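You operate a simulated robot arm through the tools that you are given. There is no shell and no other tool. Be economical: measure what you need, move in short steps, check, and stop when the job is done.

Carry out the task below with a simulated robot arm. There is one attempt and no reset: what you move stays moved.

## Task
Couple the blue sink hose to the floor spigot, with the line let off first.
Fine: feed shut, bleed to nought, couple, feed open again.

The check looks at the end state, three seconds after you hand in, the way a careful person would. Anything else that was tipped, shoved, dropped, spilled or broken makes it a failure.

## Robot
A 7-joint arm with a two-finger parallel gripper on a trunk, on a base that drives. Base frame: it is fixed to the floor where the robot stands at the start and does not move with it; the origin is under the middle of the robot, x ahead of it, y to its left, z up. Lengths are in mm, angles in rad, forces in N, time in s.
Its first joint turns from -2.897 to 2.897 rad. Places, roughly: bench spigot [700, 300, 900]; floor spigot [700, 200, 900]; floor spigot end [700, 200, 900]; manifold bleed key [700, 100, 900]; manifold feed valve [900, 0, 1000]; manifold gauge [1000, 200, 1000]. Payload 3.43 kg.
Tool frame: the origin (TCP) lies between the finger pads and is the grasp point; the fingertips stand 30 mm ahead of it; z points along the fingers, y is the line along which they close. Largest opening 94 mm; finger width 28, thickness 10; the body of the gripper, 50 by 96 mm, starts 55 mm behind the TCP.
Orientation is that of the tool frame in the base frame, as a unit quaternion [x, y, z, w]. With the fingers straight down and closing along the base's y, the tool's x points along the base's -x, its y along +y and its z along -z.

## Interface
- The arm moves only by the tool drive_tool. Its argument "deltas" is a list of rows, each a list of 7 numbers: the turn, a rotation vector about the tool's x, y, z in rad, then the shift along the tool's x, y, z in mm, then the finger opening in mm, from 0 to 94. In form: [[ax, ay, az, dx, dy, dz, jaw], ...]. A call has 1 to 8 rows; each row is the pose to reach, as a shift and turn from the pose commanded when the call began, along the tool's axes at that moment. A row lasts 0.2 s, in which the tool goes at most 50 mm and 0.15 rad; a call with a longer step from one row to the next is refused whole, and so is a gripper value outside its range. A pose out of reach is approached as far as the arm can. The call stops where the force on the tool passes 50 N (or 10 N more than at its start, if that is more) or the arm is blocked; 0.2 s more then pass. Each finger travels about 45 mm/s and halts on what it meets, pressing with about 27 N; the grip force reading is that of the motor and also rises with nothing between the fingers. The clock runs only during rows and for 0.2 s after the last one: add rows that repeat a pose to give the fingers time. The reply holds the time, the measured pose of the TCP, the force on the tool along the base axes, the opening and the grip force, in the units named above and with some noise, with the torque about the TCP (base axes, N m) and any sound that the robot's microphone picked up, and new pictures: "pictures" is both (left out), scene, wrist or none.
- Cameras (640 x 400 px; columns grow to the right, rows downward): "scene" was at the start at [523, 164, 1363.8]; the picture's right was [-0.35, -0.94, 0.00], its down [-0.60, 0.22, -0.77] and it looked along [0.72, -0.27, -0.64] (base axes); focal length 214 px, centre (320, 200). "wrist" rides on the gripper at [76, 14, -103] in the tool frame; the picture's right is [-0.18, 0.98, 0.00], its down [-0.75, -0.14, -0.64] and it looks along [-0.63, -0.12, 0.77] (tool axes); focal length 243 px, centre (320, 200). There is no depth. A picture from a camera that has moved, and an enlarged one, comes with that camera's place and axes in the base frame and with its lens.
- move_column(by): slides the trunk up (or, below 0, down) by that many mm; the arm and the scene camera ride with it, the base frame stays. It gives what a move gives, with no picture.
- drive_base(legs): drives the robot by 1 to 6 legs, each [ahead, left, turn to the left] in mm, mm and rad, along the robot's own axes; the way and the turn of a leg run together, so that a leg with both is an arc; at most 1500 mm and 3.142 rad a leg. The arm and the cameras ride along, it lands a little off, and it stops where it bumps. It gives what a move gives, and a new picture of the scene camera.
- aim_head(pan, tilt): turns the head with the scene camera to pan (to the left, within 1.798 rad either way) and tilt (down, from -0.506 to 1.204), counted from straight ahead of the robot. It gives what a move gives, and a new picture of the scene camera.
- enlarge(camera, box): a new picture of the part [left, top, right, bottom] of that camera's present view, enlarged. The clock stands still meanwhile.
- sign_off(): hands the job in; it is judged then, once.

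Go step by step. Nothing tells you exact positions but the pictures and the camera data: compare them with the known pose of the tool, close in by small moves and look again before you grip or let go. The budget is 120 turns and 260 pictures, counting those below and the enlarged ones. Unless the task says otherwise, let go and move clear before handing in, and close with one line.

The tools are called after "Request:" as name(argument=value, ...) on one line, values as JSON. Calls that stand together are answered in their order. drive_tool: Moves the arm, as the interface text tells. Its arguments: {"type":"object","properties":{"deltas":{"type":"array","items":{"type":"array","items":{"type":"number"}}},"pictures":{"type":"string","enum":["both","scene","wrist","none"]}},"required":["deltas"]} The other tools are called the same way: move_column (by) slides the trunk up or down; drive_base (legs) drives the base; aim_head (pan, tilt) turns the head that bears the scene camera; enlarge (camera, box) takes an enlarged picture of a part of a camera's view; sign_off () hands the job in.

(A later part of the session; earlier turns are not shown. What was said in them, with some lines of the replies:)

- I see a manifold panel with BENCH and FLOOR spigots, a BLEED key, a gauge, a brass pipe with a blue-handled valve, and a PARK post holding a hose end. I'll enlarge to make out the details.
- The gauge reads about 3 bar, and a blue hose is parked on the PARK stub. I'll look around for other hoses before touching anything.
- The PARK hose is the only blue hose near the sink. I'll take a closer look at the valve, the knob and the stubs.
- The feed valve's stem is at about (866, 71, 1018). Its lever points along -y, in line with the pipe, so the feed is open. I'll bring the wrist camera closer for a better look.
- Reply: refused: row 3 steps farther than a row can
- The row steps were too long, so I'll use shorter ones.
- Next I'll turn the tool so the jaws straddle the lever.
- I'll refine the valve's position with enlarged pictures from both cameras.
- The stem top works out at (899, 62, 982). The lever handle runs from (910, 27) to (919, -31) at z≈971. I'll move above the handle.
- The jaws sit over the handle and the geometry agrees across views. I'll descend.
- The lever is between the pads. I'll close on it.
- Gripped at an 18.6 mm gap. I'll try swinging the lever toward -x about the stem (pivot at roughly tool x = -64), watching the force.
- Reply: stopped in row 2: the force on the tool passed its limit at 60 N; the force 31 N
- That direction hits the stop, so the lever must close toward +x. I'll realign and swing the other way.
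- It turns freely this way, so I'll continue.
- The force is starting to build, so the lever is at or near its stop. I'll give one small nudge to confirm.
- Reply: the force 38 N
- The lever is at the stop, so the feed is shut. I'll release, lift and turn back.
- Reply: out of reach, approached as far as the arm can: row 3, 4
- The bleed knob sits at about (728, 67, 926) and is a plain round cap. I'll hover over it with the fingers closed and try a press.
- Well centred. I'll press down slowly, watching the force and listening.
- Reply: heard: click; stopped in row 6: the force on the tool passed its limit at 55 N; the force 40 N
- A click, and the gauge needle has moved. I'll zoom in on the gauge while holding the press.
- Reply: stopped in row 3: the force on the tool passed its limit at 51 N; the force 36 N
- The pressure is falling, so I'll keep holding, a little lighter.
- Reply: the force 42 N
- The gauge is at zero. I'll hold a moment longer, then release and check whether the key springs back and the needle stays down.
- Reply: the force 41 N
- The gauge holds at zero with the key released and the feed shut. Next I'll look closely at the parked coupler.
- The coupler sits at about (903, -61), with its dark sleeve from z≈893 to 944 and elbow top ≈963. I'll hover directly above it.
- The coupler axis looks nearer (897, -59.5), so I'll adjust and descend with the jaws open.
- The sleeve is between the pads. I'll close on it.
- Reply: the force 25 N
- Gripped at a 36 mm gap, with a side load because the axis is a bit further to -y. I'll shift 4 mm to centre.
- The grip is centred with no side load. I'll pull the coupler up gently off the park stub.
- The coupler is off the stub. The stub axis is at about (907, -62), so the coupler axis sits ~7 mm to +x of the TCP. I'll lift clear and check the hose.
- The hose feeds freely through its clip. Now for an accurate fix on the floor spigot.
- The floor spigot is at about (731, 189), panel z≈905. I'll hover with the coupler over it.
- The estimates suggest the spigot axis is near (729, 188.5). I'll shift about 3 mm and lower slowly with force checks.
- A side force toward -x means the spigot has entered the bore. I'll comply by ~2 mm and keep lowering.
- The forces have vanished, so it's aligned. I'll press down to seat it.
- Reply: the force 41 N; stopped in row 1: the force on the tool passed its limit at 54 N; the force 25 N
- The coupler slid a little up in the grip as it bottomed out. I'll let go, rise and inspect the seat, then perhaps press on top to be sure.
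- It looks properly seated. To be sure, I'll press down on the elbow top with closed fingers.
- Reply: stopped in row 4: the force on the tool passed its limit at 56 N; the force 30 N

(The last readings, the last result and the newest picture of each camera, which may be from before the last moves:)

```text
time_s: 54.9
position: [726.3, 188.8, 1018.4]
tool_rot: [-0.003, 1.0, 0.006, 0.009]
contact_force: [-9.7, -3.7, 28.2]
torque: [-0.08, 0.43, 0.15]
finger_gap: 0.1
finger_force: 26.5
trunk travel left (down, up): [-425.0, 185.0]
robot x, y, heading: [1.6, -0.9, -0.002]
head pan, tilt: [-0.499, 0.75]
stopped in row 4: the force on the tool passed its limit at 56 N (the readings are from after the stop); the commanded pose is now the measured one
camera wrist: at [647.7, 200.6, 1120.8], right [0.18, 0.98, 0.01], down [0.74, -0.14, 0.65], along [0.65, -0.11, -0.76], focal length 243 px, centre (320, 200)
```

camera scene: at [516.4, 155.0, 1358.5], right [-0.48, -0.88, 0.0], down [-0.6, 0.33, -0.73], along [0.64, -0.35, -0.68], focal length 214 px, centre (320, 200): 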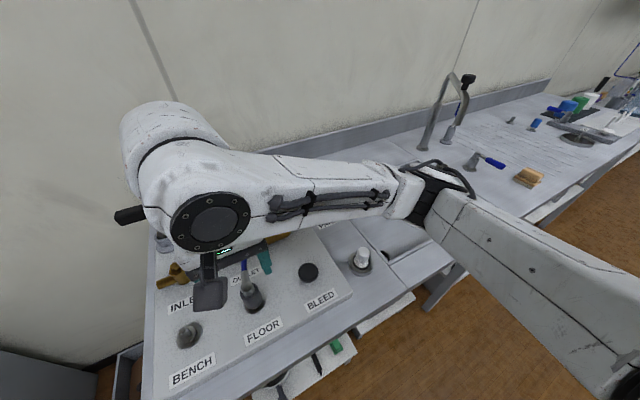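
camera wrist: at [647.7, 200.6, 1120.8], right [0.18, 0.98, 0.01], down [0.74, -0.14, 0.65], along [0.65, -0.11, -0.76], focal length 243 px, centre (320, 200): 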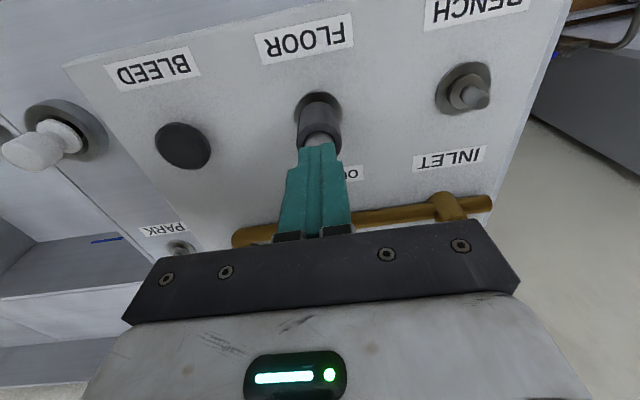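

It's firmly bottomed at 56 N. I'll retreat and see where the hose runs relative to the feed lever.

Request:
drive_tool(deltas=[[0, 0.018, 0, 0, 0, -40, 0], [0, 0.018, 0, 0, 0, -80, 0], [0, 0.018, 0, 0, 0, -120, 0], [0, 0.018, 0, 0, -40, -130, 0], [0, 0.018, 0, 0, -85, -130, 20], [0, 0.018, 0, 0, -130, -130, 40], [0, 0.018, 0, 0, -175, -130, 50], [0, 0.018, 0, 0, -220, -130, 50]], pictures="both")

Request:
aim_head(pan=-0.3, tilt=0.75)

Request:
enlarge(camera="scene", box=[200, 160, 380, 320])

```text
time_s: 56.7
position: [723.3, -30.4, 1145.9]
tool_rot: [-0.002, 1.0, 0.004, -0.002]
contact_force: [-0.2, -0.7, -0.3]
torque: [-0.07, -0.03, 0.01]
finger_gap: 49.8
finger_force: 0.0
trunk travel left (down, up): [-425.0, 185.0]
robot x, y, heading: [1.2, 0.7, -0.002]
head pan, tilt: [-0.499, 0.75]
camera scene: at [516.3, 155.4, 1358.6], right [-0.48, -0.88, 0.0], down [-0.6, 0.33, -0.73], along [0.64, -0.35, -0.68], focal length 214 px, centre (320, 200)
camera wrist: at [646.9, -18.0, 1249.2], right [0.18, 0.98, 0.01], down [0.76, -0.14, 0.64], along [0.63, -0.11, -0.77], focal length 243 px, centre (320, 200)
```

scene: 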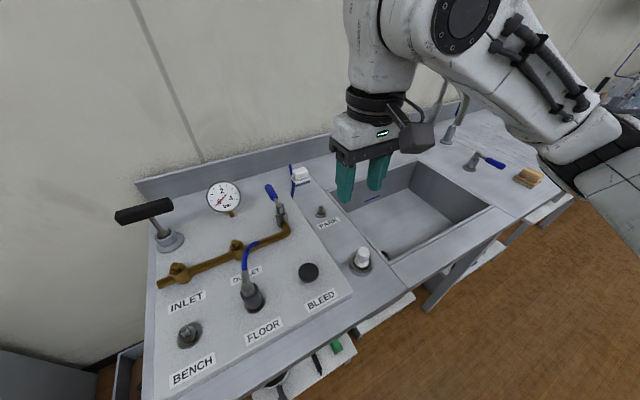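
wrist: 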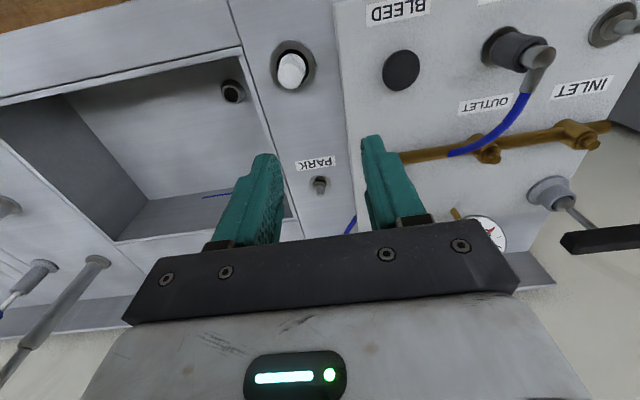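

```text
time_s: 57.4
position: [723.6, -31.7, 1146.3]
tool_rot: [-0.001, 1.0, 0.004, -0.002]
contact_force: [-0.3, 0.3, -0.7]
torque: [0.0, 0.04, -0.01]
finger_gap: 49.8
finger_force: 0.0
trunk travel left (down, up): [-425.0, 185.0]
robot x, y, heading: [-0.1, -1.7, 0.001]
head pan, tilt: [-0.3, 0.75]
camera scene: at [522.7, 170.0, 1358.7], right [-0.3, -0.96, 0.0], down [-0.65, 0.2, -0.73], along [0.7, -0.22, -0.68], focal length 214 px, centre (320, 200)
```

scene: 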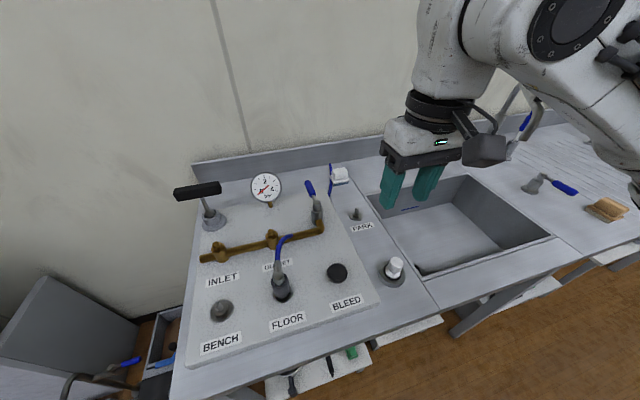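

```text
2.50 times, centred on (290, 240) of scene
camera zoom: at [522.7, 170.0, 1358.7], right [-0.3, -0.96, 0.0], down [-0.65, 0.2, -0.73], along [0.7, -0.22, -0.68], focal length 536 px, centre (395, 100)
```

zoom: 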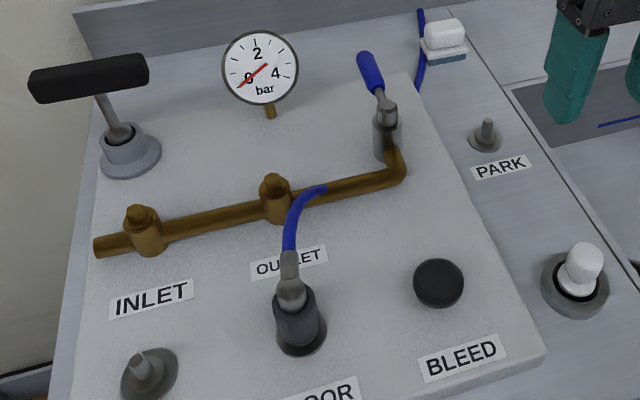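

The hose is clear of the lever. I'll go back to the lever, now pointing +x, to reopen the feed.

Request:
drive_tool(deltas=[[0, 0, 0, -40, 16, 0, 50], [0, 0, 0, -80, 32, 0, 50], [0, 0, 0, -120, 48, 0, 50], [0, 0, 0, -160, 64, 0, 50], [0, 0, 0, -200, 80, 20, 50], [0, 0, 0, -236, 95, 40, 50], [0, 0, 0, -236, 95, 61, 50], [0, 0, 0, -236, 95, 61, 50]], pictures="both")

```text
time_s: 59.2
position: [962.9, 66.0, 1081.7]
tool_rot: [-0.002, 1.0, 0.005, -0.002]
contact_force: [-0.8, 0.2, 0.1]
torque: [0.0, -0.02, 0.02]
finger_gap: 50.1
finger_force: 0.0
trunk travel left (down, up): [-425.0, 185.0]
robot x, y, heading: [1.5, 1.1, 0.008]
head pan, tilt: [-0.3, 0.75]
camera scene: at [522.8, 170.2, 1358.6], right [-0.29, -0.96, 0.0], down [-0.65, 0.2, -0.73], along [0.7, -0.22, -0.68], focal length 214 px, centre (320, 200)
camera wrist: at [886.6, 78.3, 1186.2], right [0.18, 0.98, 0.01], down [0.76, -0.14, 0.64], along [0.63, -0.11, -0.77], focal length 243 px, centre (320, 200)
```

scene: 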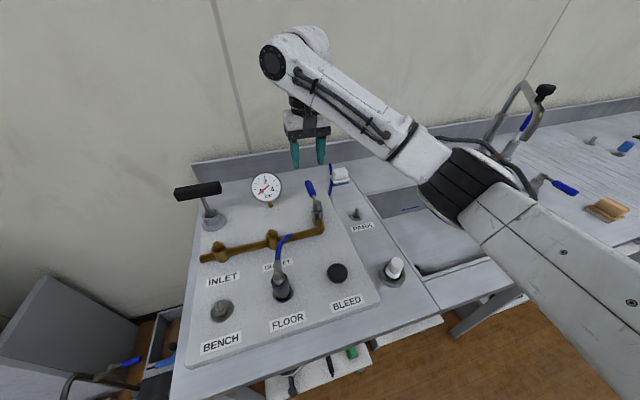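
wrist: 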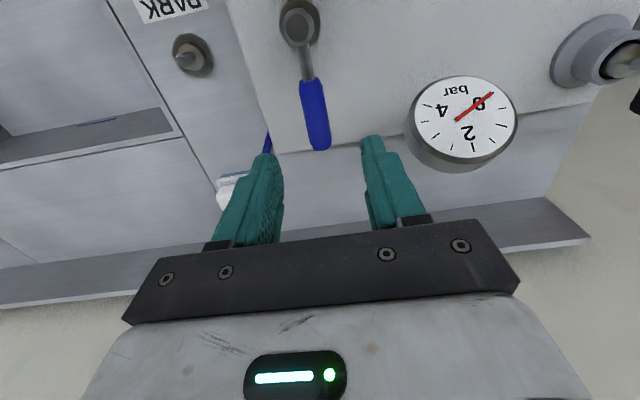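

The lever sits between the jaw lines. I'll centre at y≈60.5, descend and grip.

Request:
drive_tool(deltas=[[0, 0, 0, 3, -5.5, 30, 50], [0, 0, 0, 3, -5.5, 60, 50], [0, 0, 0, 3, -5.5, 85, 50], [0, 0, 0, 3, -5.5, 97, 50], [0, 0, 0, 3, -5.5, 97, 32], [0, 0, 0, 3, -5.5, 97, 15], [0, 0, 0, 3, -5.5, 97, 10], [0, 0, 0, 3, -5.5, 97, 10]], pictures="wrist")

```text
time_s: 61.0
position: [959.2, 62.4, 986.8]
tool_rot: [-0.004, 1.0, 0.005, -0.002]
contact_force: [-0.6, 11.2, -0.7]
torque: [0.18, 0.17, -0.7]
finger_gap: 18.4
finger_force: 45.3
trunk travel left (down, up): [-425.0, 185.0]
robot x, y, heading: [-0.5, -2.7, 0.004]
head pan, tilt: [-0.3, 0.75]
camera wrist: at [883.1, 74.4, 1090.3], right [0.18, 0.98, 0.01], down [0.76, -0.14, 0.64], along [0.63, -0.11, -0.77], focal length 243 px, centre (320, 200)
```

wrist: 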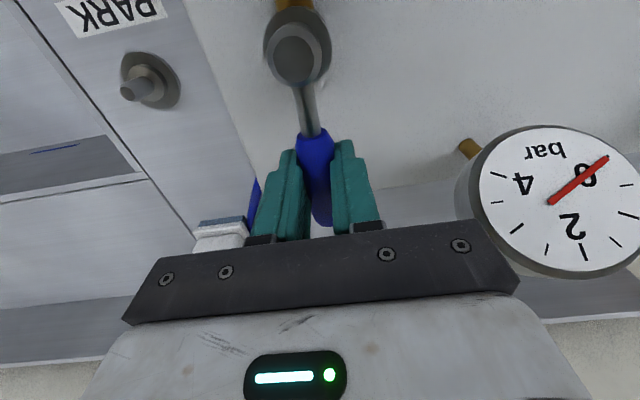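

Gripped. I'll swing back toward -y.

Request:
drive_tool(deltas=[[0, 0, 0.1, 0.3, -6, 0, 10], [0, 0, 0.2, 1.2, -11.9, 0, 10], [0, 0, 0.3, 2.7, -17.7, 0, 10], [0, 0, 0.4, 4.7, -23.4, 0, 10], [0, 0, 0.5, 7.3, -28.8, 0, 10], [0, 0, 0.6, 10.5, -33.9, 0, 10], [0, 0, 0.7, 14.1, -38.7, 0, 10]], pictures="wrist")

```text
time_s: 62.6
position: [945.4, 22.9, 986.1]
tool_rot: [0.34, 0.94, 0.004, -0.003]
contact_force: [2.4, 28.5, 12.7]
torque: [0.27, -0.13, -1.32]
finger_gap: 18.6
finger_force: 45.2
trunk travel left (down, up): [-425.0, 185.0]
robot x, y, heading: [-0.1, -1.4, 0.001]
head pan, tilt: [-0.3, 0.75]
camera wrist: at [895.2, 81.6, 1090.5], right [0.77, 0.64, 0.0], down [0.49, -0.6, 0.64], along [0.41, -0.49, -0.77], focal length 243 px, centre (320, 200)
```

wrist: 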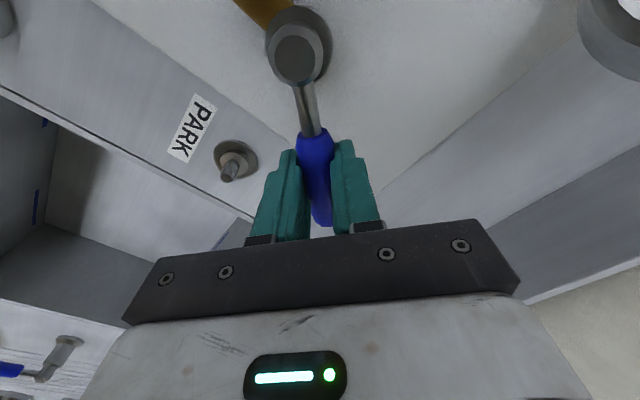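

The force has risen to 28 N. I'll check whether anything is touching before going on.

Request:
enlarge(camera="scene", box=[260, 110, 400, 230])

Request:
enlarge(camera="wrist", box=[180, 100, 440, 260])

```text
3.33 times, centred on (330, 170) of scene
camera zoom: at [522.3, 171.5, 1358.8], right [-0.29, -0.96, 0.0], down [-0.65, 0.2, -0.73], along [0.7, -0.22, -0.68], focal length 715 px, centre (287, 300)
```

zoom: 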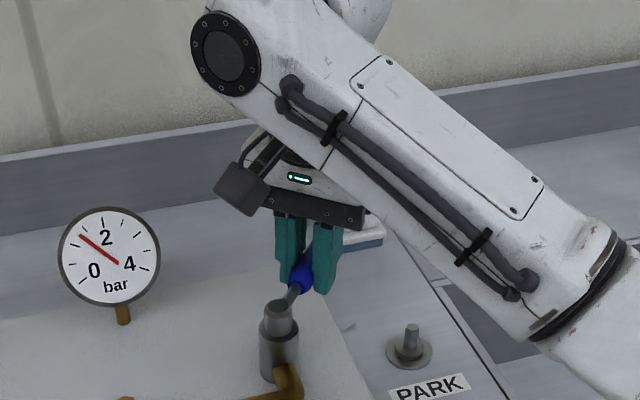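

```text
2.46 times, centred on (310, 180) of wrist
camera zoom: at [895.2, 81.6, 1090.5], right [0.77, 0.64, 0.0], down [0.49, -0.6, 0.64], along [0.41, -0.49, -0.77], focal length 597 px, centre (345, 249)
```

zoom: 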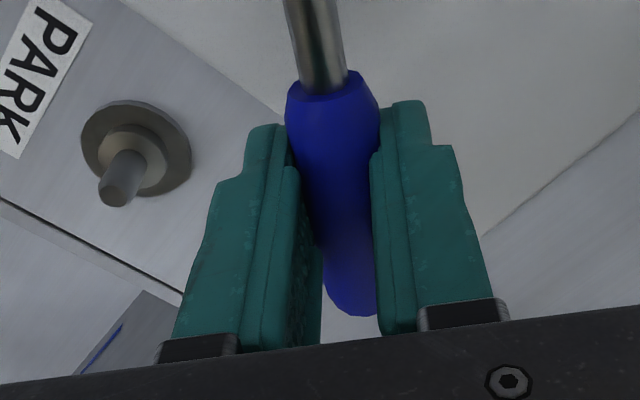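

Nothing is touching, and the gauge is already rising, so I'll continue the swing.

Request:
drive_tool(deltas=[[0, 0, 0.1, 0.3, -6, 0, 10], [0, 0, 0.2, 1.2, -11.9, 0, 10], [0, 0, 0.3, 2.7, -17.7, 0, 10], [0, 0, 0.4, 4.7, -23.4, 0, 10]], pictures="both")

```text
time_s: 63.6
position: [926.6, 7.9, 985.8]
tool_rot: [0.521, 0.853, 0.004, -0.004]
contact_force: [8.8, 29.8, 11.9]
torque: [-0.1, -0.34, -1.25]
finger_gap: 18.6
finger_force: 45.3
trunk travel left (down, up): [-425.0, 185.0]
robot x, y, heading: [3.6, -2.2, -0.001]
head pan, tilt: [-0.3, 0.75]
camera scene: at [522.6, 171.5, 1358.6], right [-0.29, -0.96, 0.0], down [-0.65, 0.2, -0.73], along [0.7, -0.22, -0.68], focal length 214 px, centre (320, 200)
camera wrist: at [903.4, 81.5, 1090.5], right [0.96, 0.29, 0.0], down [0.22, -0.74, 0.63], along [0.18, -0.61, -0.77], focal length 243 px, centre (320, 200)
```

scene: 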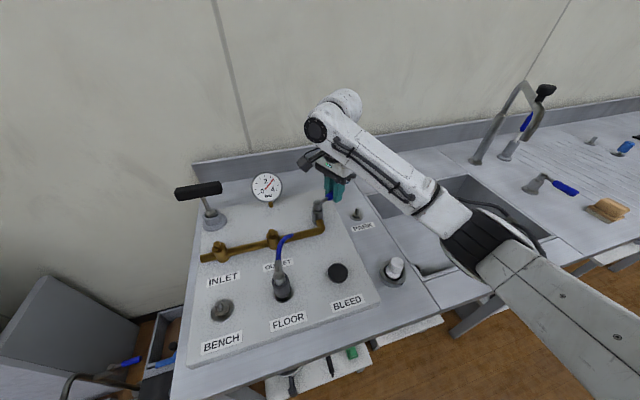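
wrist: 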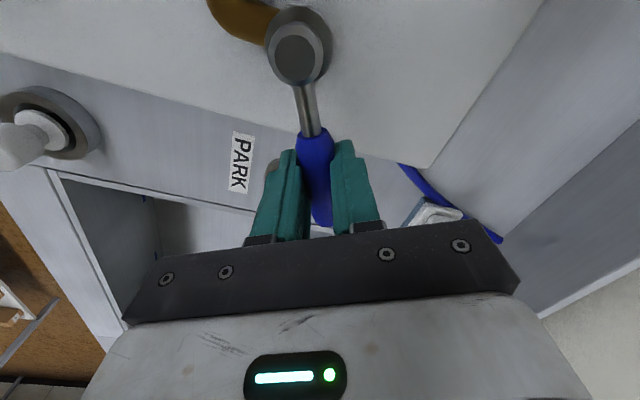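

Request:
drive_tool(deltas=[[0, 0, 0.08, 1.5, -5, 0, 10], [0, 0, 0.16, 2.7, -9.6, 0, 10], [0, 0, 0.24, 3.7, -14.3, 0, 10], [0, 0, 0.32, 5, -18.9, 0, 10], [0, 0, 0.38, 6.2, -22.2, 0, 10]], pictures="both")

Request:
enlarge(camera="scene", box=[235, 160, 375, 310])

```text
time_s: 64.8
position: [909.3, 1.9, 985.6]
tool_rot: [0.663, 0.748, 0.01, -0.001]
contact_force: [18.1, 0.9, -5.8]
torque: [-0.14, -0.41, 1.14]
finger_gap: 19.2
finger_force: 45.0
trunk travel left (down, up): [-425.0, 185.0]
robot x, y, heading: [2.5, 2.5, 0.0]
head pan, tilt: [-0.3, 0.75]
stopped in row 5: the force on the tool passed its limit at 54 N (the readings are from after the stop); the commanded pose is now the measured one
camera scene: at [524.4, 170.4, 1357.8], right [-0.29, -0.96, 0.0], down [-0.65, 0.2, -0.73], along [0.7, -0.22, -0.68], focal length 214 px, centre (320, 200)
camera wrist: at [912.4, 78.9, 1090.8], right [1.0, -0.06, 0.01], down [-0.05, -0.78, 0.63], along [-0.03, -0.63, -0.78], focal length 243 px, centre (320, 200)
```

scene: 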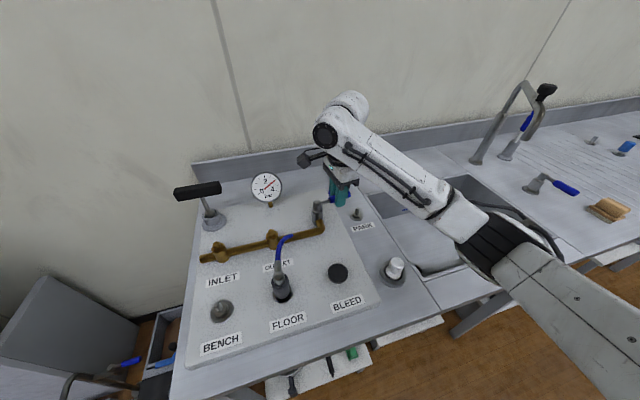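
wrist: 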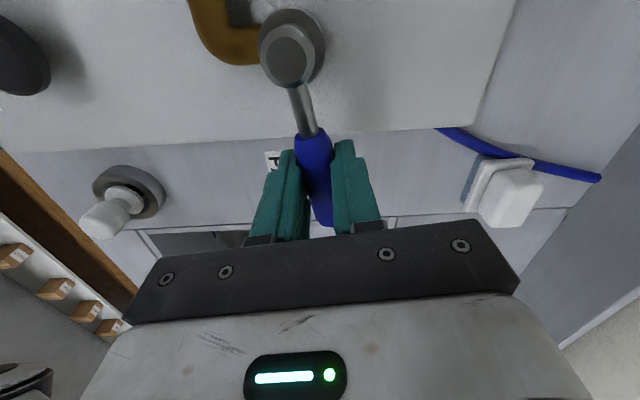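

```text
2.67 times, centred on (305, 235) of scene
camera zoom: at [524.4, 170.4, 1357.8], right [-0.29, -0.96, 0.0], down [-0.65, 0.2, -0.73], along [0.7, -0.22, -0.68], focal length 572 px, centre (360, 107)
```

zoom: 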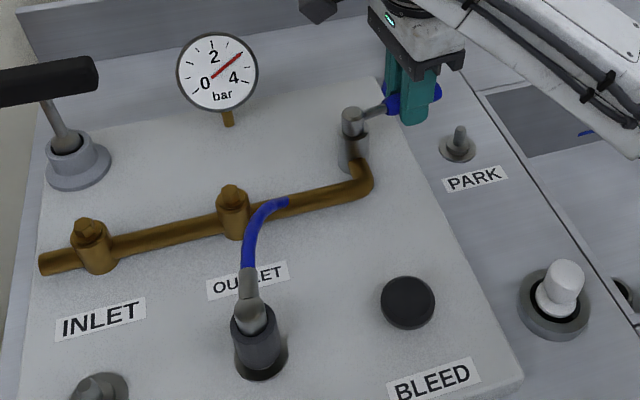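

The lever is at its open stop, the gauge is back at about 3 bar and the coupler is holding. I'll release and move clear.

Request:
drive_tool(deltas=[[0, 0, 0, 0, 0, 0, 30], [0, 0, 0, 0, 0, 0, 46], [0, 0, 0, 0, 0, 0, 50], [0, 0, 0, 0, 0, -35, 50], [0, 0, 0, 0, 0, -75, 50], [0, 0, 0, 0, 0, -115, 50], [0, 0, 0, 0, 0, -155, 50], [0, 0, 0, 0, 0, -195, 50]], pictures="both")

Request:
enlarge(camera="scene", box=[235, 160, 375, 310])

Request:
enlarge(camera="scene", box=[240, 240, 320, 310])

Request:
enlarge(camera="scene", box=[240, 165, 300, 210])

```text
time_s: 66.6
position: [906.2, -1.4, 1182.5]
tool_rot: [0.663, 0.748, 0.008, -0.002]
contact_force: [0.5, 0.7, 0.1]
torque: [0.01, 0.01, 0.02]
finger_gap: 49.9
finger_force: 0.1
trunk travel left (down, up): [-425.0, 185.0]
robot x, y, heading: [-3.3, -2.6, 0.003]
head pan, tilt: [-0.3, 0.75]
camera scene: at [523.2, 170.2, 1358.5], right [-0.29, -0.96, 0.0], down [-0.65, 0.2, -0.73], along [0.7, -0.22, -0.68], focal length 214 px, centre (320, 200)
camera wrist: at [909.0, 74.7, 1287.5], right [1.0, -0.06, 0.01], down [-0.05, -0.77, 0.63], along [-0.04, -0.63, -0.78], focal length 243 px, centre (320, 200)
```

scene: 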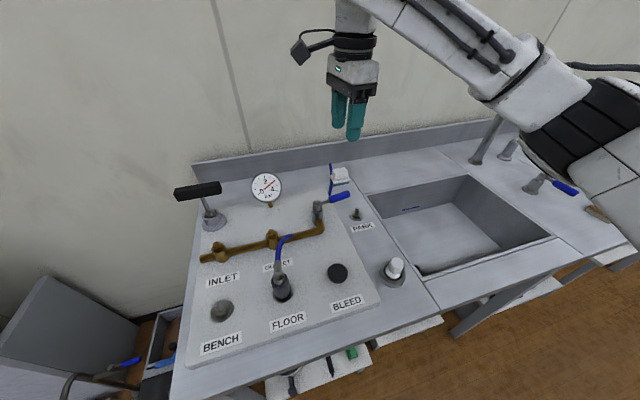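
wrist: 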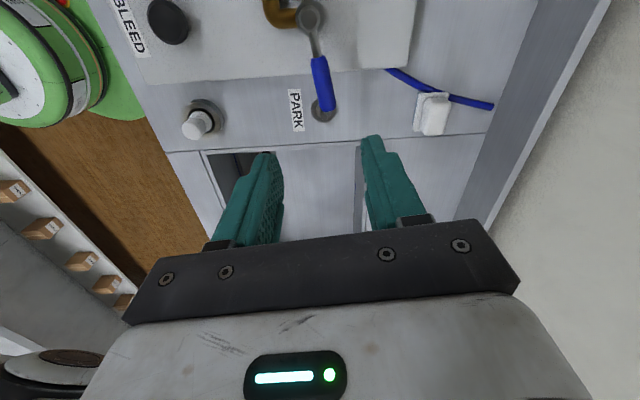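

```text
2.67 times, centred on (305, 235) of scene
camera zoom: at [523.2, 170.2, 1358.5], right [-0.29, -0.96, 0.0], down [-0.65, 0.2, -0.73], along [0.7, -0.22, -0.68], focal length 572 px, centre (360, 107)
```

zoom: 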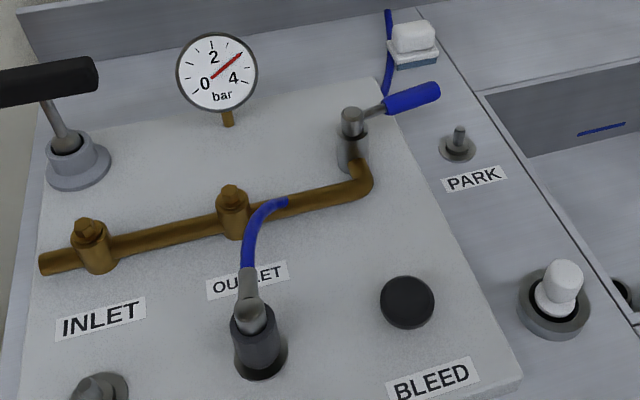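

```text
5.71 times, centred on (280, 275) of scene
camera zoom: at [523.2, 170.2, 1358.5], right [-0.29, -0.96, 0.0], down [-0.65, 0.2, -0.73], along [0.7, -0.22, -0.68], focal length 1226 px, centre (549, -229)
```

zoom: 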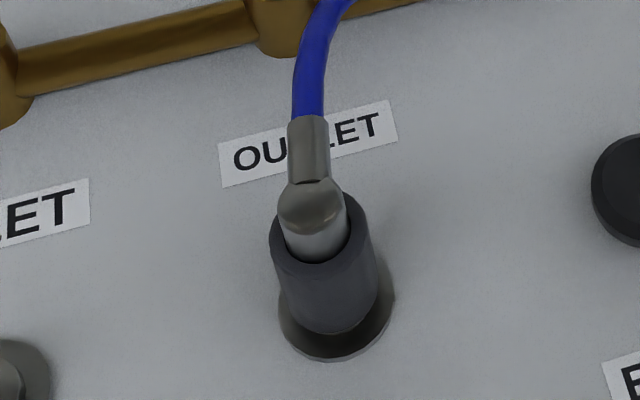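

```text
8.89 times, centred on (270, 188) of scene
camera zoom: at [523.2, 170.2, 1358.5], right [-0.29, -0.96, 0.0], down [-0.65, 0.2, -0.73], along [0.7, -0.22, -0.68], focal length 1906 px, centre (764, 311)
```

zoom: 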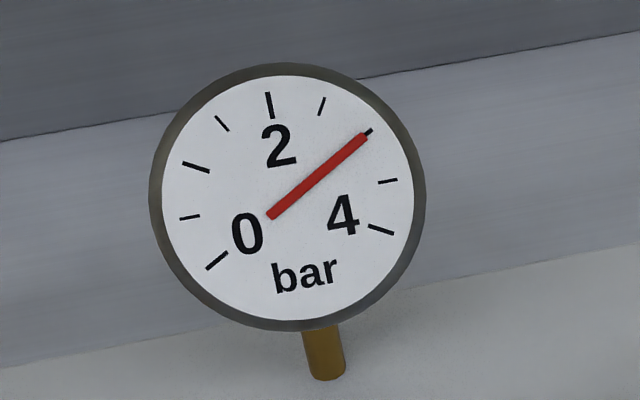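

The hose is on the floor spigot, the lever is back in its original open position and the gauge reads 3 bar. The arm is clear, so I'm handing in.

Request:
sign_off()

```text
The job is handed in.
```

The blue sink hose is coupled to the floor spigot. I shut the feed and bled the line to zero before coupling, and with the feed open again the gauge reads 3 bar.
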